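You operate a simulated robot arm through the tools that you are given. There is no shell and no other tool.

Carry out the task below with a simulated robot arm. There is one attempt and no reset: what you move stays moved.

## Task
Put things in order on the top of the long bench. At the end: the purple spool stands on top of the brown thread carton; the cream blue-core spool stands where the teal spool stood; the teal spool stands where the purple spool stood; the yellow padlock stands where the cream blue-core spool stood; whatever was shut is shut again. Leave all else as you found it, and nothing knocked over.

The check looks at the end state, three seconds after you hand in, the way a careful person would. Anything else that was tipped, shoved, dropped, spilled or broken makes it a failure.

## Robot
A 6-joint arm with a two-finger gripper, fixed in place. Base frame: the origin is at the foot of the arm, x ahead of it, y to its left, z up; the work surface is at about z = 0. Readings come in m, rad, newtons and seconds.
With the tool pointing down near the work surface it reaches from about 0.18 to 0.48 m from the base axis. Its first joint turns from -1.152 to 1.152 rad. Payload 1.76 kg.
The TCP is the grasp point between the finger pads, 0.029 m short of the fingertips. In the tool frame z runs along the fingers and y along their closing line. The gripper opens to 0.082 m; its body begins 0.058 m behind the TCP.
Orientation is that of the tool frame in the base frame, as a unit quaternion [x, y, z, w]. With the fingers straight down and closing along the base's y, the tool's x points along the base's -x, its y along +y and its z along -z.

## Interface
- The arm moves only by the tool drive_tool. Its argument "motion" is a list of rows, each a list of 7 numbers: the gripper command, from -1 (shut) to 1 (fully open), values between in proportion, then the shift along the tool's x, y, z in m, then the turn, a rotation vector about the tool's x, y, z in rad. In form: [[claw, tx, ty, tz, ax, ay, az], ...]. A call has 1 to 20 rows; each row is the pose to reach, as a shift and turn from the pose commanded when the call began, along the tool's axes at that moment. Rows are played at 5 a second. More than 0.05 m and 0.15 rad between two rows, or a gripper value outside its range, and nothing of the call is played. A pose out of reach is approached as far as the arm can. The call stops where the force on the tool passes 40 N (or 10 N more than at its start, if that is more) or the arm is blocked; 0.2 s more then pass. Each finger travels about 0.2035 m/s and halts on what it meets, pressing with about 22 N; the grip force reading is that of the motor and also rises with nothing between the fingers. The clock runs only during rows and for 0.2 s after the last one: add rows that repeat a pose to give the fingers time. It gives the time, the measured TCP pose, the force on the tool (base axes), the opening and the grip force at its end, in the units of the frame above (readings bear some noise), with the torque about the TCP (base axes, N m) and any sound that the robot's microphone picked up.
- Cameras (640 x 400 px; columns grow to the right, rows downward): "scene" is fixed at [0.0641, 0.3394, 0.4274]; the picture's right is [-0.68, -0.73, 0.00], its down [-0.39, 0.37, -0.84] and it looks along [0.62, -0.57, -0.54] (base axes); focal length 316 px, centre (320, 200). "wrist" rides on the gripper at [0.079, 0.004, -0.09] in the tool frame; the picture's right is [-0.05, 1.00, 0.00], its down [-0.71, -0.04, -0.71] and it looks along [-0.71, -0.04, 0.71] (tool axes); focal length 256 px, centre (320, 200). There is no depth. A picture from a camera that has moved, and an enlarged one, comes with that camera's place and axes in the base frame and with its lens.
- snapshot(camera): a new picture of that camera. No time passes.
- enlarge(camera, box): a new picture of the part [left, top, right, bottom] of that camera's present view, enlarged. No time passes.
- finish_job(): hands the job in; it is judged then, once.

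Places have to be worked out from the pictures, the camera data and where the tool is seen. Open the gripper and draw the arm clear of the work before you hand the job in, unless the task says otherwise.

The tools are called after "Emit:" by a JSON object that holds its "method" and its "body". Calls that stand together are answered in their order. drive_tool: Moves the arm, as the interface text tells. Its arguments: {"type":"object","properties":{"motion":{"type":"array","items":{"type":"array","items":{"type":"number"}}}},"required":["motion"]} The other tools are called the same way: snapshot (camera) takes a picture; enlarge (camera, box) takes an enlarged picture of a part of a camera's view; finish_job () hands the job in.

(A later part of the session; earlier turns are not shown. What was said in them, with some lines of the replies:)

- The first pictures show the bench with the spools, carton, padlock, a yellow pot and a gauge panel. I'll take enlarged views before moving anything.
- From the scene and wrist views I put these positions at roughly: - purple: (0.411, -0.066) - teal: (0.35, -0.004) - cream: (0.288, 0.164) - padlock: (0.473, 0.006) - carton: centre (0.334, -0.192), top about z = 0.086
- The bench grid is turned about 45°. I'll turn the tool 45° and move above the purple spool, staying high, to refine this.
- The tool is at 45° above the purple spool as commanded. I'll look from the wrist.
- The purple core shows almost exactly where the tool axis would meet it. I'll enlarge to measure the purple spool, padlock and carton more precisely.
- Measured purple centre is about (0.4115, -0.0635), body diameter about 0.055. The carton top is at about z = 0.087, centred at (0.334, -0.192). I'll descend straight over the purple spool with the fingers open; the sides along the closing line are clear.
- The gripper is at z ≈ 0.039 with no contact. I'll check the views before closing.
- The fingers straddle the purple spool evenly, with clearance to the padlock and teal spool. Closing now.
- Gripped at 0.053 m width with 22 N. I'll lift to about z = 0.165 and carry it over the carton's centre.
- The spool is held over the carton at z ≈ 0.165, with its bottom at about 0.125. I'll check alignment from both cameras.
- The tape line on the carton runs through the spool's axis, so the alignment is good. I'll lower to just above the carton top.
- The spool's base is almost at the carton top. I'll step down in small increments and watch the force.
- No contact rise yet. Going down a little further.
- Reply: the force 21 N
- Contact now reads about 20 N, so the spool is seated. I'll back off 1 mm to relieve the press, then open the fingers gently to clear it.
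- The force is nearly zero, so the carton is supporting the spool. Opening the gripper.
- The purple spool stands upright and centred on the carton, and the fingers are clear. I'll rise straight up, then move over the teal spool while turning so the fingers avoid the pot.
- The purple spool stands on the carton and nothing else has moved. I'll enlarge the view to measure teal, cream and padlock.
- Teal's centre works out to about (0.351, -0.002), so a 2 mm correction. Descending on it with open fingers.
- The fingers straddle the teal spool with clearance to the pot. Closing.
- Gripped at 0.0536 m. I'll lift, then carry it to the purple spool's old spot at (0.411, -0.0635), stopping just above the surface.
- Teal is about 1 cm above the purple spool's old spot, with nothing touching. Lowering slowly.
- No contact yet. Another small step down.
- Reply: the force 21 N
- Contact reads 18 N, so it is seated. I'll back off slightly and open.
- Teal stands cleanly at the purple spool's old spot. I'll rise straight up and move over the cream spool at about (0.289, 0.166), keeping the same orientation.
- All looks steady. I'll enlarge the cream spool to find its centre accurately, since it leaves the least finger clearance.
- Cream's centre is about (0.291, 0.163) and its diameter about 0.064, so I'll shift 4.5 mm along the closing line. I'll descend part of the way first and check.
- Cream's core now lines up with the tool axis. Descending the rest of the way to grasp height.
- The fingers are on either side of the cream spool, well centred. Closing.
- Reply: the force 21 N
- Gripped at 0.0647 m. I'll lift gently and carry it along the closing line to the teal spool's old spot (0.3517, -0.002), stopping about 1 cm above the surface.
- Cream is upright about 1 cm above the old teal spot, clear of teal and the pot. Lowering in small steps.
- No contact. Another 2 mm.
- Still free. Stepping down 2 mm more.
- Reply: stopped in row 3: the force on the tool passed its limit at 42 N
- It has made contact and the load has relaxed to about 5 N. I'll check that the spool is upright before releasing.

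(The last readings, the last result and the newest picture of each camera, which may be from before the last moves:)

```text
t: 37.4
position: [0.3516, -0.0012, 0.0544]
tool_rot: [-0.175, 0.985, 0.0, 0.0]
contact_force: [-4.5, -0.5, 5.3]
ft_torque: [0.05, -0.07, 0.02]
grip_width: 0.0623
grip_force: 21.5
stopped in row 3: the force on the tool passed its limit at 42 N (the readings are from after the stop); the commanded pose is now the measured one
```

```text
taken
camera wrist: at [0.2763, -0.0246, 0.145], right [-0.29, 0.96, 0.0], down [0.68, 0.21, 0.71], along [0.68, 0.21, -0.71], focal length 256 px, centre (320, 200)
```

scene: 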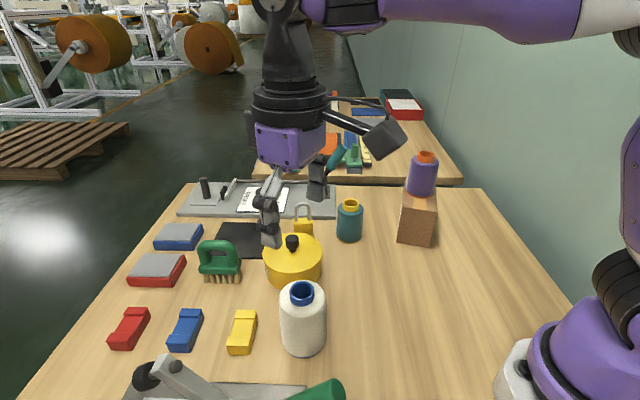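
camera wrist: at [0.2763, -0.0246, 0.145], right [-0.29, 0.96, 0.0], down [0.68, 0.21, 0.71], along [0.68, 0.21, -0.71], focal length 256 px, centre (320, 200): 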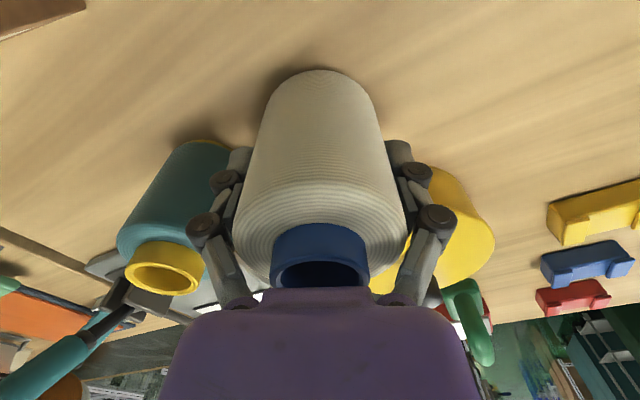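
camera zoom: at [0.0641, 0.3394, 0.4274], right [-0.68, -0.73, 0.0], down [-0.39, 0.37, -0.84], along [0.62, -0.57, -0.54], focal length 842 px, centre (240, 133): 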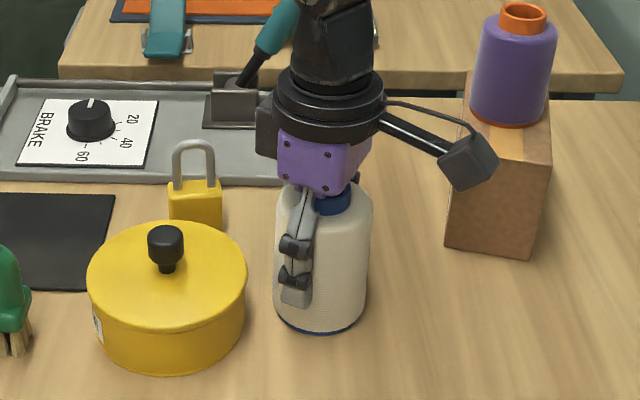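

The spool is upright and seated. Opening the fingers in steps; the teal spool next to it has about 1.5 cm of clearance.

Emit:
{"method": "drive_tool", "body": {"motion": [[0.6, 0, 0, 0, 0, 0, 0], [0.75, 0, 0, 0, 0, 0, 0], [0.9, 0, 0, 0, 0, 0, 0], [1, 0, 0, 0, 0, 0, 0], [1, 0, 0, 0, 0, 0, 0]]}}

Emit:
{"method": "snapshot", "body": {"camera": "wrist"}}

```text
t: 38.6
position: [0.3525, -0.0023, 0.0554]
tool_rot: [-0.174, 0.985, 0.0, 0.0]
contact_force: [-0.2, -0.1, 0.1]
ft_torque: [-0.01, -0.03, 0.01]
grip_width: 0.0818
grip_force: 0.0
```

```text
taken
camera wrist: at [0.2762, -0.0245, 0.1448], right [-0.29, 0.96, 0.0], down [0.68, 0.21, 0.71], along [0.68, 0.21, -0.71], focal length 256 px, centre (320, 200)
```

wrist: 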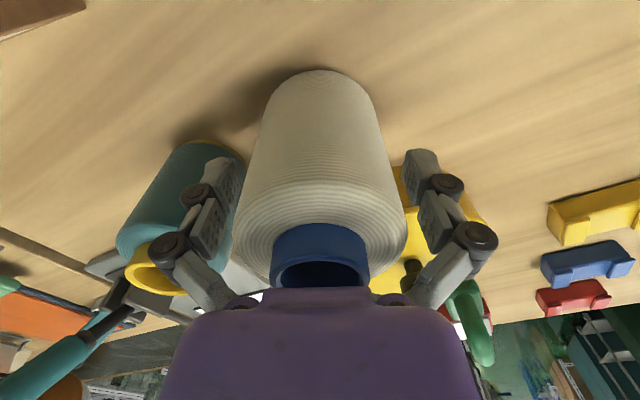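

Released cleanly. I'll rise straight up, then move above the padlock while turning so the fingers line up with its thin direction, and narrow the opening.

Emit:
{"method": "drive_tool", "body": {"motion": [[1, 0, 0, -0.015, 0, 0, 0], [1, 0, 0, -0.04, 0, 0, 0], [1, 0, 0, -0.08, 0, 0, 0], [1, 0, 0, -0.12, 0, 0, 0], [1, 0, 0, -0.15, 0, 0, 0], [1, -0.0235, -0.0066, -0.15, 0, 0, -0.117], [1, -0.047, -0.0131, -0.15, 0, 0, -0.234], [0.6, -0.0705, -0.0197, -0.145, 0, 0, -0.351], [0.4, -0.094, -0.0262, -0.135, 0, 0, -0.468], [0.22, -0.1175, -0.0328, -0.125, 0, 0, -0.585], [0.22, -0.1175, -0.0328, -0.125, 0, 0, -0.585], [0.22, -0.1175, -0.0328, -0.125, 0, 0, -0.585]]}}

Emit:
{"method": "snapshot", "body": {"camera": "wrist"}}

Emit:
{"method": "snapshot", "body": {"camera": "scene"}}

```text
t: 41.2
position: [0.4537, 0.0096, 0.1754]
tool_rot: [-0.451, 0.893, 0.0, 0.001]
contact_force: [0.1, -0.2, -0.4]
ft_torque: [0.0, 0.01, 0.02]
grip_width: 0.0505
grip_force: 0.1
out of reach, approached as far as the arm can: row 10, 11, 12
```

```text
taken
camera wrist: at [0.4043, -0.0522, 0.2656], right [-0.77, 0.64, 0.0], down [0.45, 0.55, 0.71], along [0.45, 0.55, -0.71], focal length 256 px, centre (320, 200)
```

wrist: 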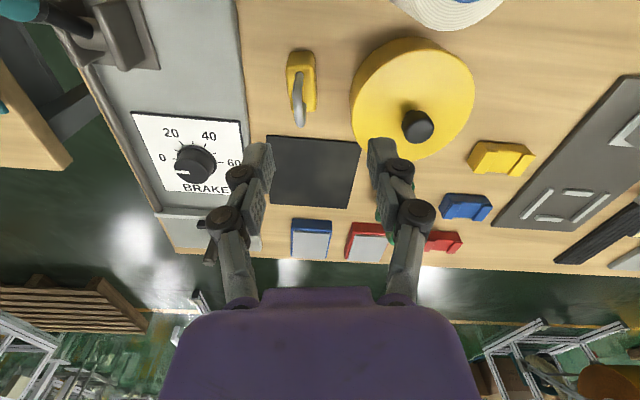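

```text
taken
```

scene: 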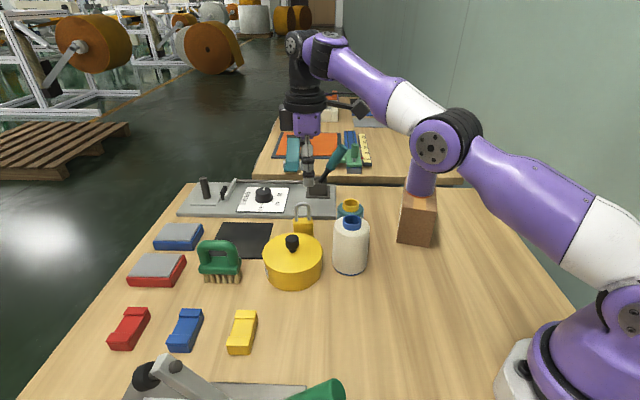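

The arm topped out at a radius of about 0.454 at this height, so it needs to come lower to reach further. I'll enlarge the padlock to get its position and heading.

Emit:
{"method": "enlarge", "body": {"camera": "wrist", "box": [230, 20, 390, 140]}}

Emit:
{"method": "enlarge", "body": {"camera": "scene", "box": [230, 130, 410, 290]}}

```text
3.33 times, centred on (310, 80) of wrist
camera zoom: at [0.4043, -0.0522, 0.2656], right [-0.77, 0.64, 0.0], down [0.45, 0.55, 0.71], along [0.45, 0.55, -0.71], focal length 853 px, centre (353, 600)
```

zoom: 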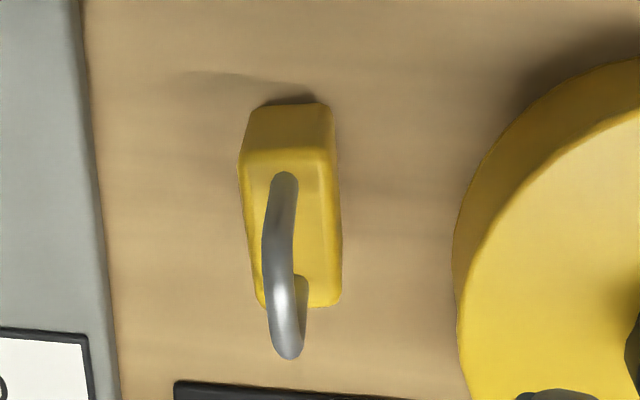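

```text
2.50 times, centred on (320, 210) of scene
camera zoom: at [0.0641, 0.3394, 0.4274], right [-0.68, -0.73, 0.0], down [-0.39, 0.37, -0.84], along [0.62, -0.57, -0.54], focal length 790 px, centre (320, 175)
```

zoom: 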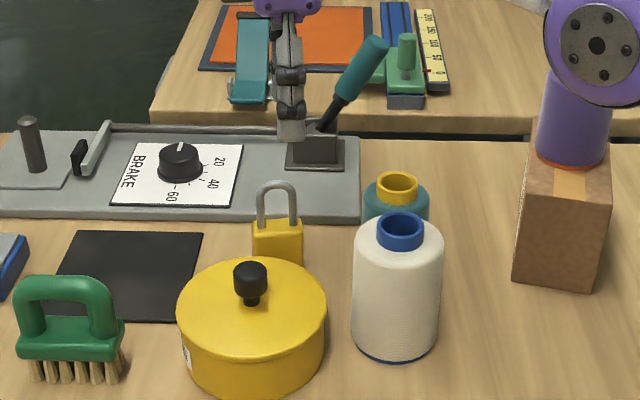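

The padlock centre is about (0.4737, 0.008) with its thin axis at 143°, which matches the current tool heading. I'll descend to z ≈ 0.13 (tips still above the shackle) and see how far out the arm reaches.

Emit:
{"method": "drive_tool", "body": {"motion": [[0.22, 0, 0, 0.015, 0, 0, 0], [0.22, 0, 0, 0.03, 0, 0, 0], [0.22, 0, 0, 0.045, 0, 0, 0], [0.22, 0, 0, 0.045, 0, 0, 0]]}}

Emit:
{"method": "snapshot", "body": {"camera": "wrist"}}

```text
t: 42.2
position: [0.455, 0.0082, 0.131]
tool_rot: [-0.451, 0.893, 0.001, 0.0]
contact_force: [0.1, -0.2, 0.4]
ft_torque: [-0.03, 0.0, 0.02]
grip_width: 0.0498
grip_force: 0.0
```

```text
taken
camera wrist: at [0.4058, -0.0529, 0.22], right [-0.77, 0.64, 0.0], down [0.45, 0.55, 0.71], along [0.45, 0.55, -0.71], focal length 256 px, centre (320, 200)
```

wrist: 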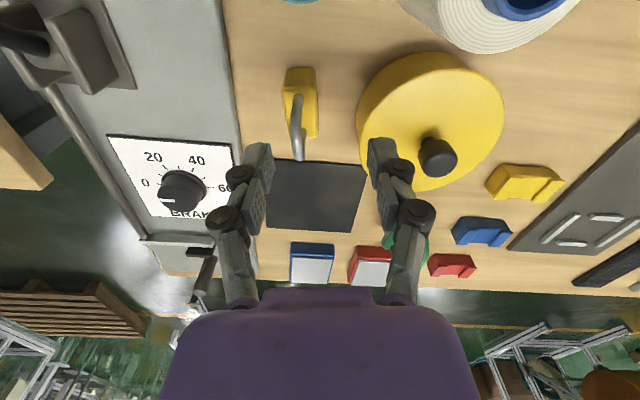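

The commanded pose tracks the reached one. The shackle top is at about z = 0.083 and the tips are at about 0.10, so I can slide 18 mm outward here without touching it.

Emit:
{"method": "drive_tool", "body": {"motion": [[0.22, -0.0036, -0.0048, 0, 0, 0, 0], [0.22, -0.0072, -0.0097, 0, 0, 0, 0], [0.22, -0.0107, -0.0145, 0, 0, 0, 0], [0.22, -0.0107, -0.0145, 0, 0, 0, 0], [0.22, -0.0107, -0.0145, 0, 0, 0, 0]]}}

Emit:
{"method": "snapshot", "body": {"camera": "wrist"}}

Emit:
{"method": "enlarge", "body": {"camera": "scene", "box": [230, 130, 410, 290]}}

```text
t: 43.4
position: [0.4672, 0.0089, 0.1314]
tool_rot: [-0.451, 0.892, 0.0, 0.001]
contact_force: [0.5, -0.7, 0.2]
ft_torque: [-0.01, 0.03, -0.02]
grip_width: 0.0501
grip_force: 0.0
out of reach, approached as far as the arm can: row 3, 4, 5
```

```text
taken
camera wrist: at [0.4172, -0.0531, 0.2207], right [-0.77, 0.64, 0.0], down [0.45, 0.55, 0.71], along [0.45, 0.55, -0.71], focal length 256 px, centre (320, 200)
```

wrist: 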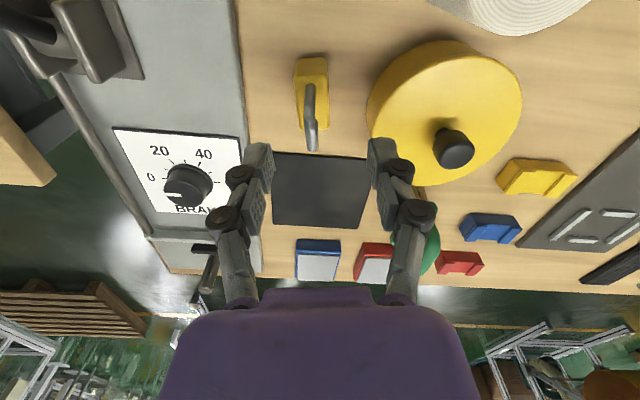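

```text
2.50 times, centred on (320, 210) of scene
camera zoom: at [0.0641, 0.3394, 0.4274], right [-0.68, -0.73, 0.0], down [-0.39, 0.37, -0.84], along [0.62, -0.57, -0.54], focal length 790 px, centre (320, 175)
```

zoom: 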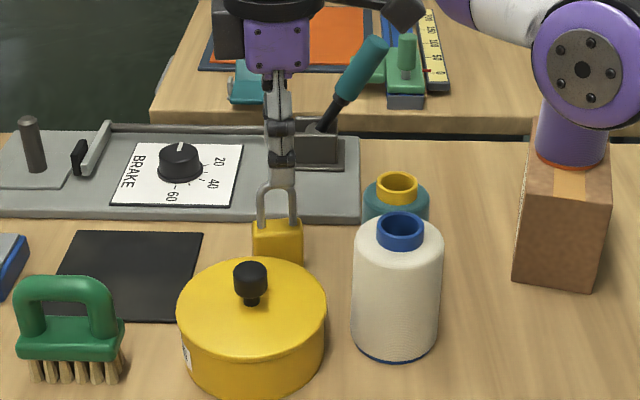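

I'm 6.5 mm short in x, and the reach model says a radius of 0.474 is available below z ≈ 0.095. I'll descend with the fingers straddling the shackle, then shift the remaining few mm.

Emit:
{"method": "drive_tool", "body": {"motion": [[0.22, 0, 0, 0.013, 0, 0, 0], [0.22, 0, 0, 0.026, 0, 0, 0], [0.22, 0, 0, 0.04, 0, 0, 0], [0.22, -0.002, -0.0025, 0.041, 0, 0, 0], [0.22, -0.004, -0.0051, 0.042, 0, 0, 0], [0.22, -0.004, -0.0051, 0.042, 0, 0, 0]]}}

Emit:
{"method": "snapshot", "body": {"camera": "wrist"}}

Emit:
{"method": "enlarge", "body": {"camera": "scene", "box": [230, 130, 410, 290]}}

```text
t: 44.8
position: [0.4746, 0.0084, 0.0889]
tool_rot: [-0.45, 0.893, 0.0, 0.0]
contact_force: [-0.8, -0.3, 0.3]
ft_torque: [-0.01, -0.01, -0.02]
grip_width: 0.0499
grip_force: 0.0
```

```text
taken
camera wrist: at [0.4242, -0.0528, 0.1787], right [-0.77, 0.64, 0.0], down [0.45, 0.55, 0.71], along [0.45, 0.55, -0.71], focal length 256 px, centre (320, 200)
```

wrist: 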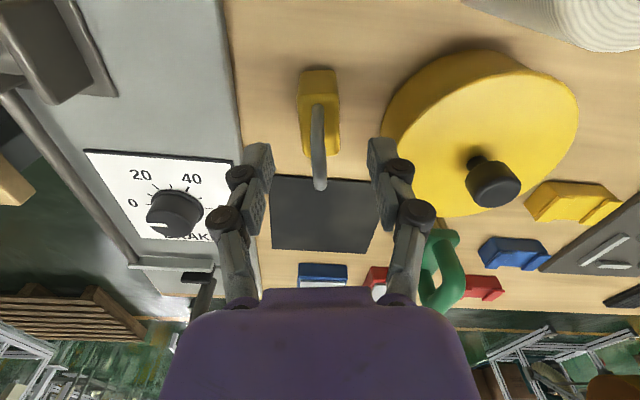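

```text
2.50 times, centred on (320, 210) of scene
camera zoom: at [0.0641, 0.3394, 0.4274], right [-0.68, -0.73, 0.0], down [-0.39, 0.37, -0.84], along [0.62, -0.57, -0.54], focal length 790 px, centre (320, 175)
```

zoom: 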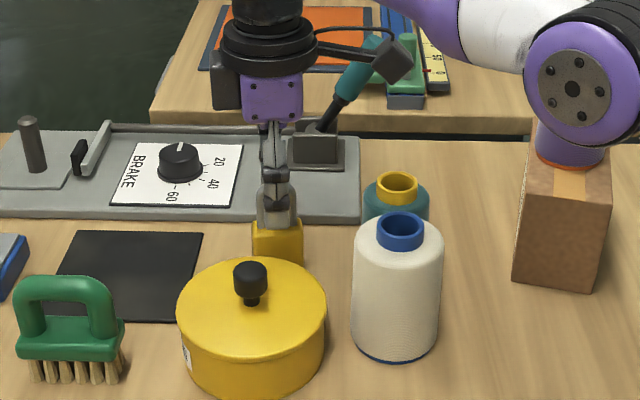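

The tool is now right over the padlock, with the body and shackle centred between the fingers. Descending to z ≈ 0.041.

Emit:
{"method": "drive_tool", "body": {"motion": [[0.22, 0, 0, 0.012, 0, 0, 0], [0.22, 0, 0, 0.024, 0, 0, 0], [0.22, 0, 0, 0.034, 0, 0, 0], [0.22, 0, 0, 0.042, 0, 0, 0], [0.22, 0, 0, 0.048, 0, 0, 0], [0.22, 0, 0, 0.048, 0, 0, 0]]}}

Emit:
{"method": "snapshot", "body": {"camera": "wrist"}}

Emit:
{"method": "enlarge", "body": {"camera": "scene", "box": [230, 130, 410, 290]}}

```text
t: 46.2
position: [0.4742, 0.0091, 0.0412]
tool_rot: [-0.45, 0.893, 0.0, 0.0]
contact_force: [0.5, 0.1, 0.6]
ft_torque: [0.0, -0.02, 0.01]
grip_width: 0.0498
grip_force: 0.0
```

```text
taken
camera wrist: at [0.4248, -0.0523, 0.1307], right [-0.77, 0.64, 0.0], down [0.45, 0.55, 0.71], along [0.45, 0.55, -0.71], focal length 256 px, centre (320, 200)
```

wrist: 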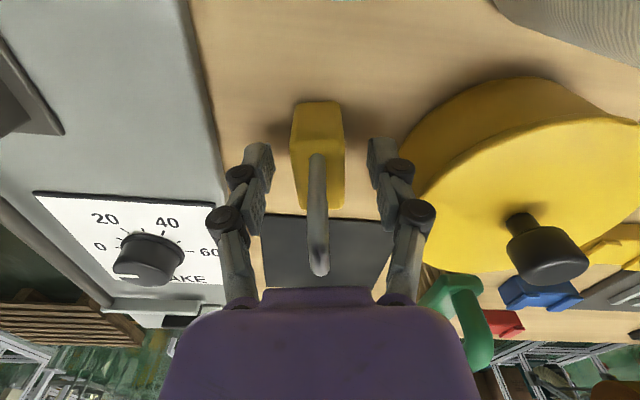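

```text
2.50 times, centred on (320, 210) of scene
camera zoom: at [0.0641, 0.3394, 0.4274], right [-0.68, -0.73, 0.0], down [-0.39, 0.37, -0.84], along [0.62, -0.57, -0.54], focal length 790 px, centre (320, 175)
```

zoom: 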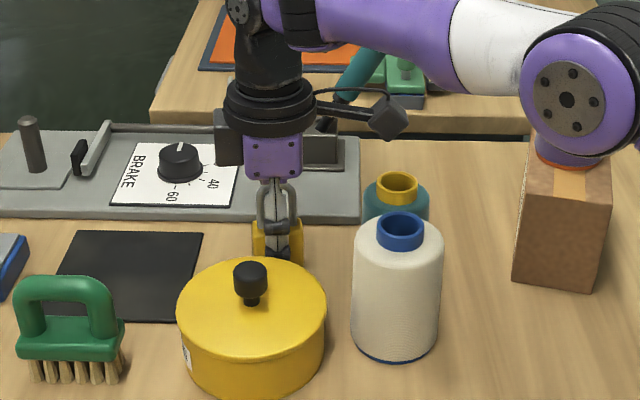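

The fingers straddle the padlock body with even gaps, clear of the panel and the pot. Closing gradually.

Emit:
{"method": "drive_tool", "body": {"motion": [[0.0, 0, 0, 0, 0, 0, 0], [-0.2, 0, 0, 0, 0, 0, 0], [-0.4, 0, 0, 0, 0, 0, 0], [-1, 0, 0, 0, 0, 0, 0], [-1, 0, 0, 0, 0, 0, 0]]}}

Emit:
{"method": "snapshot", "body": {"camera": "wrist"}}

```text
t: 47.4
position: [0.4765, 0.0087, 0.0412]
tool_rot: [-0.451, 0.893, 0.0, 0.0]
contact_force: [0.5, -0.5, 0.1]
ft_torque: [0.01, -0.01, -0.04]
grip_width: 0.0232
grip_force: 22.3
```

```text
taken
camera wrist: at [0.4248, -0.0523, 0.1309], right [-0.77, 0.64, 0.0], down [0.45, 0.55, 0.71], along [0.45, 0.55, -0.71], focal length 256 px, centre (320, 200)
```

wrist: 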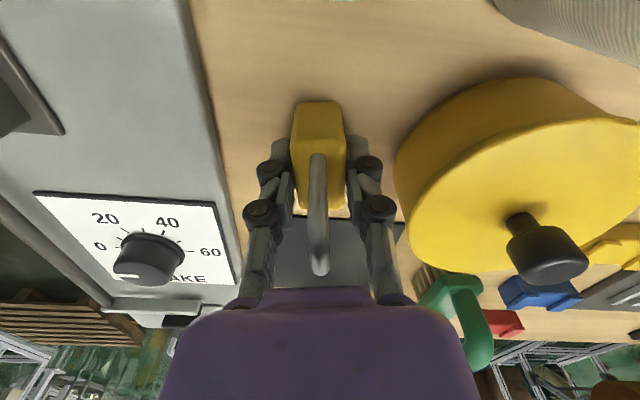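

Gripped at 0.023 m. I'll lift straight up first, draw inward while rising because reach is limited here, then carry it high over the pot to the cream spool's old spot.

Emit:
{"method": "drive_tool", "body": {"motion": [[-1, 0, 0, -0.008, 0, 0, 0], [-1, 0, 0, -0.025, 0, 0, 0], [-1, 0, 0, -0.045, 0, 0, 0], [-1, 0.0059, 0.0081, -0.06, 0, 0, 0], [-1, 0.0119, 0.0161, -0.09, 0, 0, 0], [-1, 0.0178, 0.0242, -0.128, 0, 0, 0], [-1, 0.0178, 0.0242, -0.128, 0, 0, 0]]}}

Emit:
{"method": "snapshot", "body": {"camera": "wrist"}}

Emit:
{"method": "snapshot", "body": {"camera": "scene"}}

```text
t: 49.0
position: [0.4442, 0.0102, 0.1707]
tool_rot: [-0.45, 0.893, 0.0, 0.0]
contact_force: [0.0, -0.2, -1.2]
ft_torque: [0.02, -0.01, 0.02]
grip_width: 0.0232
grip_force: 22.1
```

```text
taken
camera wrist: at [0.3942, -0.052, 0.2598], right [-0.77, 0.64, 0.0], down [0.45, 0.55, 0.71], along [0.45, 0.55, -0.71], focal length 256 px, centre (320, 200)
```

wrist: 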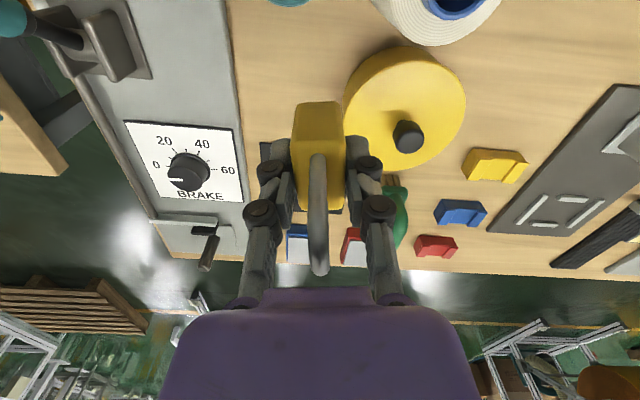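

```text
taken
```

scene: 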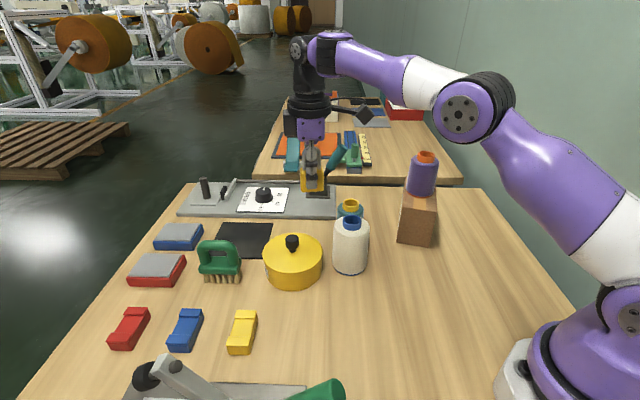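

The padlock is held firmly and the bench below is undisturbed. Carrying it over to above the cream spool's old spot.

Emit:
{"method": "drive_tool", "body": {"motion": [[-1, -0.0057, 0.0356, 0, 0, 0, 0], [-1, -0.0115, 0.0713, 0, 0, 0, 0], [-1, -0.0172, 0.1069, 0, 0, 0, 0], [-1, -0.0229, 0.1425, 0, 0, 0, 0], [-1, -0.0287, 0.1782, 0, 0, 0, 0], [-1, -0.0344, 0.2138, 0, 0, 0, 0], [-1, -0.0344, 0.2138, 0, 0, 0, 0], [-1, -0.0344, 0.2138, 0.03, 0, 0, 0], [-1, -0.0344, 0.2138, 0.06, 0, 0, 0], [-1, -0.0344, 0.2138, 0.085, 0, 0, 0], [-1, -0.0344, 0.2138, 0.1, 0, 0, 0], [-1, -0.0344, 0.2138, 0.1, 0, 0, 0]]}}

Emit:
{"method": "snapshot", "body": {"camera": "wrist"}}

Emit:
{"method": "snapshot", "body": {"camera": "scene"}}

```text
t: 51.6
position: [0.2943, 0.1626, 0.0677]
tool_rot: [-0.452, 0.892, -0.001, 0.0]
contact_force: [0.4, -0.4, -0.6]
ft_torque: [-0.04, 0.01, 0.03]
grip_width: 0.0235
grip_force: 22.0
```

```text
taken
camera wrist: at [0.2439, 0.1021, 0.1582], right [-0.77, 0.64, 0.0], down [0.45, 0.55, 0.71], along [0.45, 0.55, -0.71], focal length 256 px, centre (320, 200)
```

wrist: 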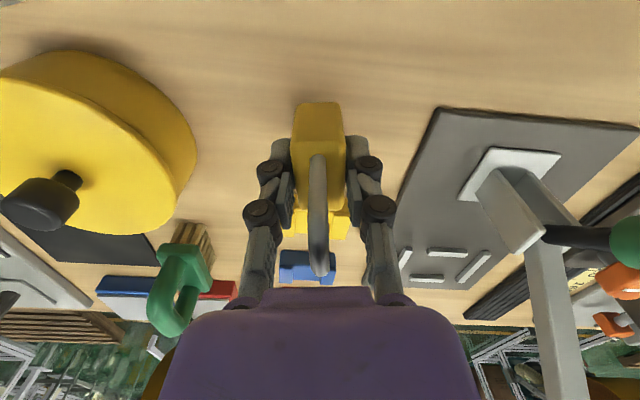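

```text
taken
```

scene: 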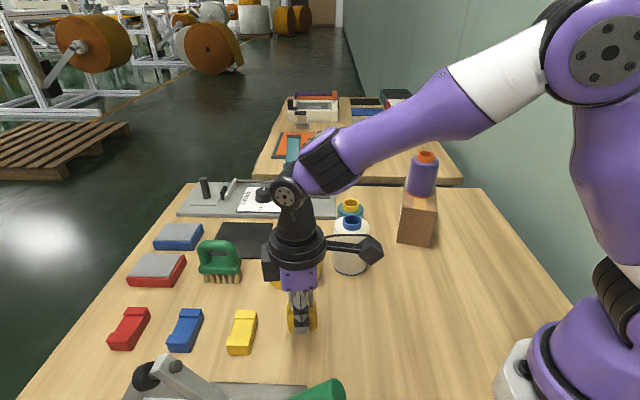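

The padlock is above the target at (0.293, 0.163) with its bottom about 2.6 cm up. Lowering to just above the bench.

Emit:
{"method": "drive_tool", "body": {"motion": [[-1, 0, 0, 0.01, 0, 0, 0], [-1, 0, 0, 0.018, 0, 0, 0], [-1, 0, 0, 0.024, 0, 0, 0], [-1, 0, 0, 0.024, 0, 0, 0]]}}

Emit:
{"method": "enlarge", "body": {"camera": "scene", "box": [220, 260, 380, 370]}}

```text
t: 52.6
position: [0.2927, 0.1633, 0.0451]
tool_rot: [-0.452, 0.892, 0.0, 0.0]
contact_force: [1.2, 0.5, -1.4]
ft_torque: [0.01, 0.01, -0.03]
grip_width: 0.0233
grip_force: 22.1
```

```text
3.64 times, centred on (300, 315) of scene
camera zoom: at [0.0641, 0.3394, 0.4274], right [-0.68, -0.73, 0.0], down [-0.39, 0.37, -0.84], along [0.62, -0.57, -0.54], focal length 1149 px, centre (393, -218)
```

zoom: 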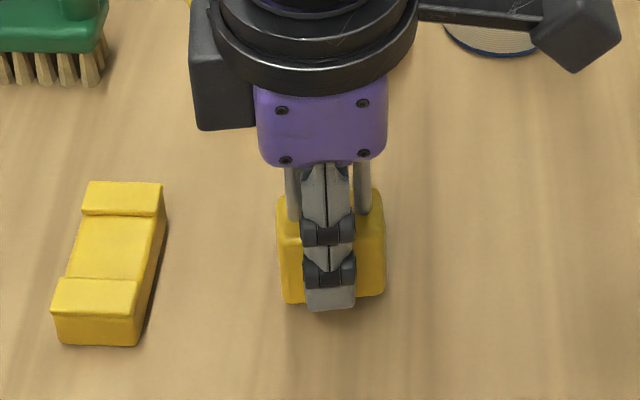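

It is very close to the bench. Stepping down 2 mm at a time.

Emit:
{"method": "drive_tool", "body": {"motion": [[-1, 0, 0, 0.001, 0, 0, 0], [-1, 0, 0, 0.002, 0, 0, 0], [-1, 0, 0, 0.002, 0, 0, 0]]}}

```text
t: 53.4
position: [0.2932, 0.1633, 0.0419]
tool_rot: [-0.451, 0.892, 0.0, 0.0]
contact_force: [0.4, 0.0, -0.8]
ft_torque: [0.01, -0.04, -0.02]
grip_width: 0.0231
grip_force: 22.5
```

No contact yet. One more millimetre and a half.

Emit:
{"method": "drive_tool", "body": {"motion": [[-1, 0, 0, 0.0008, 0, 0, 0], [-1, 0, 0, 0.0015, 0, 0, 0], [-1, 0, 0, 0.0015, 0, 0, 0]]}}

```text
t: 54.2
position: [0.2937, 0.1648, 0.0399]
tool_rot: [-0.452, 0.892, 0.0, 0.001]
contact_force: [-1.4, 0.1, 4.0]
ft_torque: [0.0, 0.02, 0.05]
grip_width: 0.0232
grip_force: 22.0
```

Light contact at 4 N, so the padlock is on the bench. Opening slowly to about 0.05 m.

Emit:
{"method": "drive_tool", "body": {"motion": [[-0.4, 0, 0, 0, 0, 0, 0], [-0.25, 0, 0, 0, 0, 0, 0], [-0.1, 0, 0, 0, 0, 0, 0], [0.1, 0, 0, 0, 0, 0, 0], [0.22, 0, 0, 0, 0, 0, 0], [0.22, 0, 0, 0, 0, 0, 0]]}}

Emit:
{"method": "snapshot", "body": {"camera": "wrist"}}

Emit:
{"method": "enlarge", "body": {"camera": "scene", "box": [220, 260, 380, 370]}}

```text
t: 55.6
position: [0.2929, 0.1638, 0.0406]
tool_rot: [-0.452, 0.892, -0.001, 0.0]
contact_force: [-0.7, -0.5, 0.0]
ft_torque: [0.01, 0.04, 0.05]
grip_width: 0.05
grip_force: 0.0
```

```text
taken
camera wrist: at [0.243, 0.1023, 0.1306], right [-0.77, 0.64, 0.0], down [0.45, 0.55, 0.71], along [0.45, 0.55, -0.71], focal length 256 px, centre (320, 200)
```

wrist: 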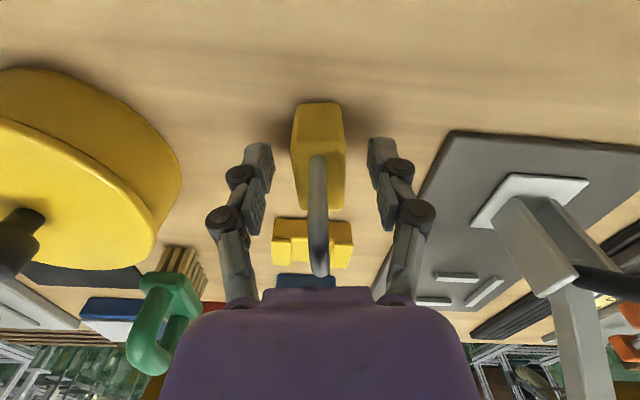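

```text
3.64 times, centred on (300, 315) of scene
camera zoom: at [0.0641, 0.3394, 0.4274], right [-0.68, -0.73, 0.0], down [-0.39, 0.37, -0.84], along [0.62, -0.57, -0.54], focal length 1149 px, centre (393, -218)
```

zoom: 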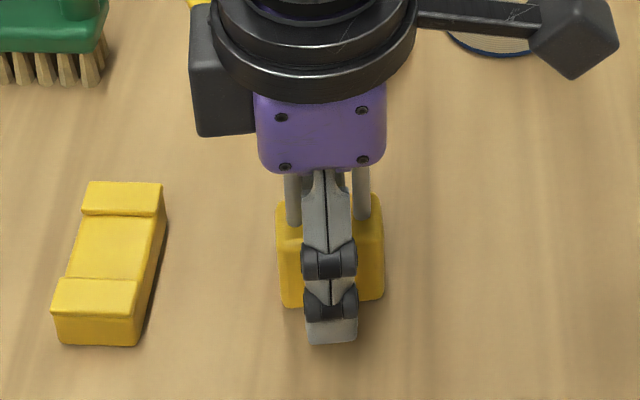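

The padlock stands free between the open fingers. I'll rise straight up clear of the shackle.

Emit:
{"method": "drive_tool", "body": {"motion": [[0.22, 0, 0, -0.012, 0, 0, 0], [0.22, 0, 0, -0.035, 0, 0, 0], [0.22, 0, 0, -0.065, 0, 0, 0], [0.22, 0, 0, -0.1, 0, 0, 0], [0.22, 0, 0, -0.14, 0, 0, 0], [0.22, 0, 0, -0.18, 0, 0, 0], [1, 0, 0, -0.21, 0, 0, 0], [1, 0, 0, -0.21, 0, 0, 0]]}}

Emit:
{"method": "snapshot", "body": {"camera": "wrist"}}

Emit:
{"method": "snapshot", "body": {"camera": "scene"}}

```text
t: 57.4
position: [0.2934, 0.1623, 0.2518]
tool_rot: [-0.45, 0.893, -0.001, 0.001]
contact_force: [-0.9, 0.8, -0.5]
ft_torque: [0.0, 0.01, 0.0]
grip_width: 0.0818
grip_force: 0.0
```

```text
taken
camera wrist: at [0.2428, 0.1015, 0.3414], right [-0.77, 0.64, 0.0], down [0.45, 0.55, 0.71], along [0.45, 0.55, -0.71], focal length 256 px, centre (320, 200)
```

wrist: 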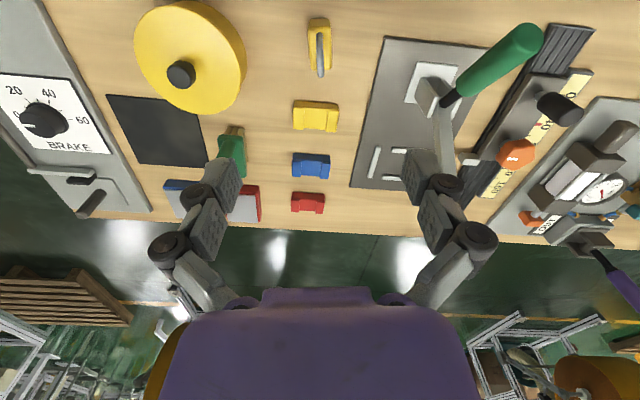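

```text
taken
```

scene: 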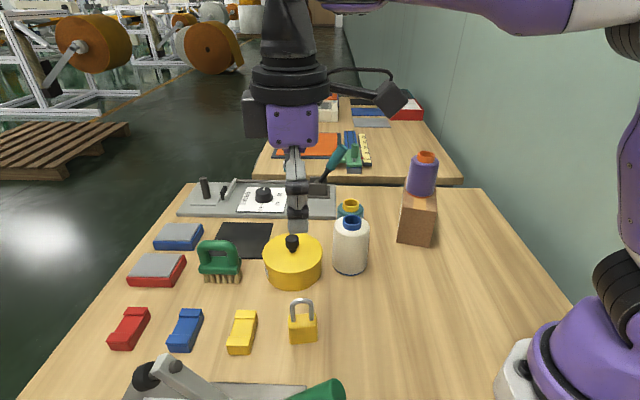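

All four items look in place. I'll return the arm to its starting area, high and clear, with the gripper open.

Emit:
{"method": "drive_tool", "body": {"motion": [[1, 0.0273, -0.0201, 0, 0, 0, 0.133], [1, 0.0545, -0.0403, 0, 0, 0, 0.267], [1, 0.0818, -0.0604, 0, 0, 0, 0.4], [1, 0.1091, -0.0806, 0, 0, 0, 0.534], [1, 0.1364, -0.1007, 0, 0, 0, 0.667], [1, 0.1636, -0.1209, 0, 0, 0, 0.8], [1, 0.1909, -0.141, 0, 0, 0, 0.934], [1, 0.1909, -0.141, 0, 0, 0, 0.934]]}}

Emit:
{"method": "snapshot", "body": {"camera": "wrist"}}

Emit:
{"method": "snapshot", "body": {"camera": "scene"}}

Emit:
{"method": "enlarge", "body": {"camera": "scene", "box": [220, 140, 460, 360]}}

```text
t: 59.2
position: [0.2935, -0.0746, 0.2496]
tool_rot: [0.001, 1.0, 0.0, 0.0]
contact_force: [-0.5, 0.3, 1.1]
ft_torque: [0.0, -0.01, -0.02]
grip_width: 0.0821
grip_force: 0.0
```

```text
taken
camera wrist: at [0.2143, -0.071, 0.3409], right [0.05, 1.0, 0.0], down [0.71, -0.04, 0.71], along [0.71, -0.04, -0.71], focal length 256 px, centre (320, 200)
```

wrist: 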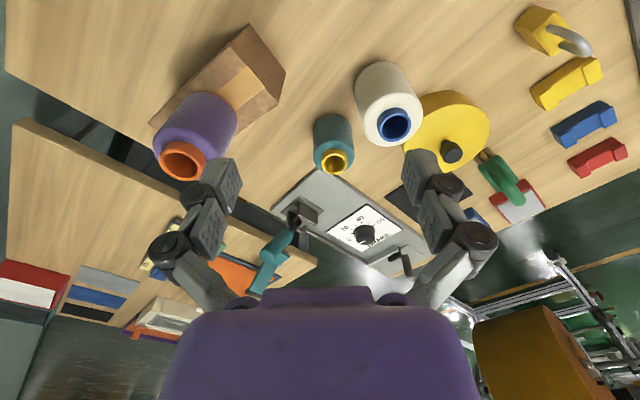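

```text
taken
```

scene: 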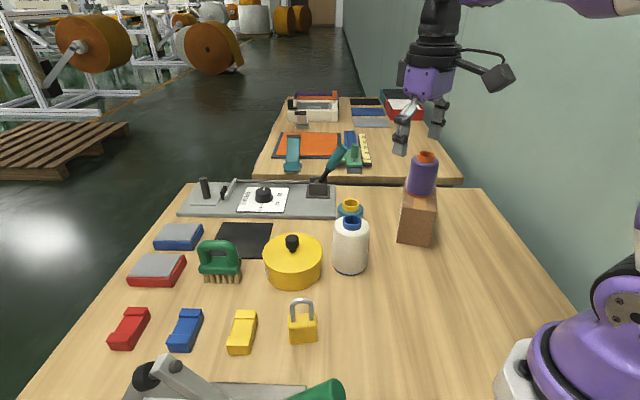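

```text
1.82 times, centred on (340, 250) of scene
camera zoom: at [0.0641, 0.3394, 0.4274], right [-0.68, -0.73, 0.0], down [-0.39, 0.37, -0.84], along [0.62, -0.57, -0.54], focal length 574 px, centre (284, 109)
```

zoom: 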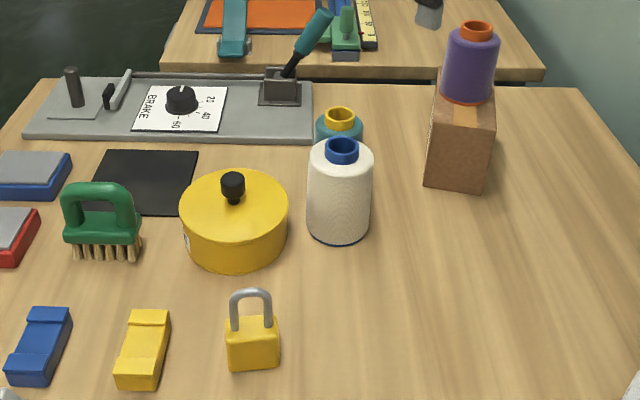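

From the same viewpoint as the first pictures, the carton, pot, panel, clips and brush are where they were. All four items stand upright at their targets: purple on the carton, teal at purple's spot, cream at teal's spot and padlock at cream's spot. The padlock and pot lid are still shut and the arm is clear, so I'm handing in.

Emit:
{"method": "finish_job", "body": {}}

```text
The job is handed in.
```

The job is handed in, and in the last pictures all four items were standing upright where you asked:

- **Purple spool:** on top of the brown thread carton, roughly centred.
- **Teal spool:** where the purple spool stood.
- **Cream blue-core spool:** where the teal spool stood.
- **Yellow padlock:** where the cream spool stood, with its shackle still shut.

I didn't need to open anything, and the pot lid is still on. By eye, the carton, pot, brake panel, clips and brush match the first pictures, taken from the same viewpoint. While I was setting the cream spool down, it pressed on the bench hard enough (42 N) to trip the force stop. It looked upright and steady afterwards.

The gripper is open and the arm is back near its starting position, clear of the bench. I haven't seen the result of the check.
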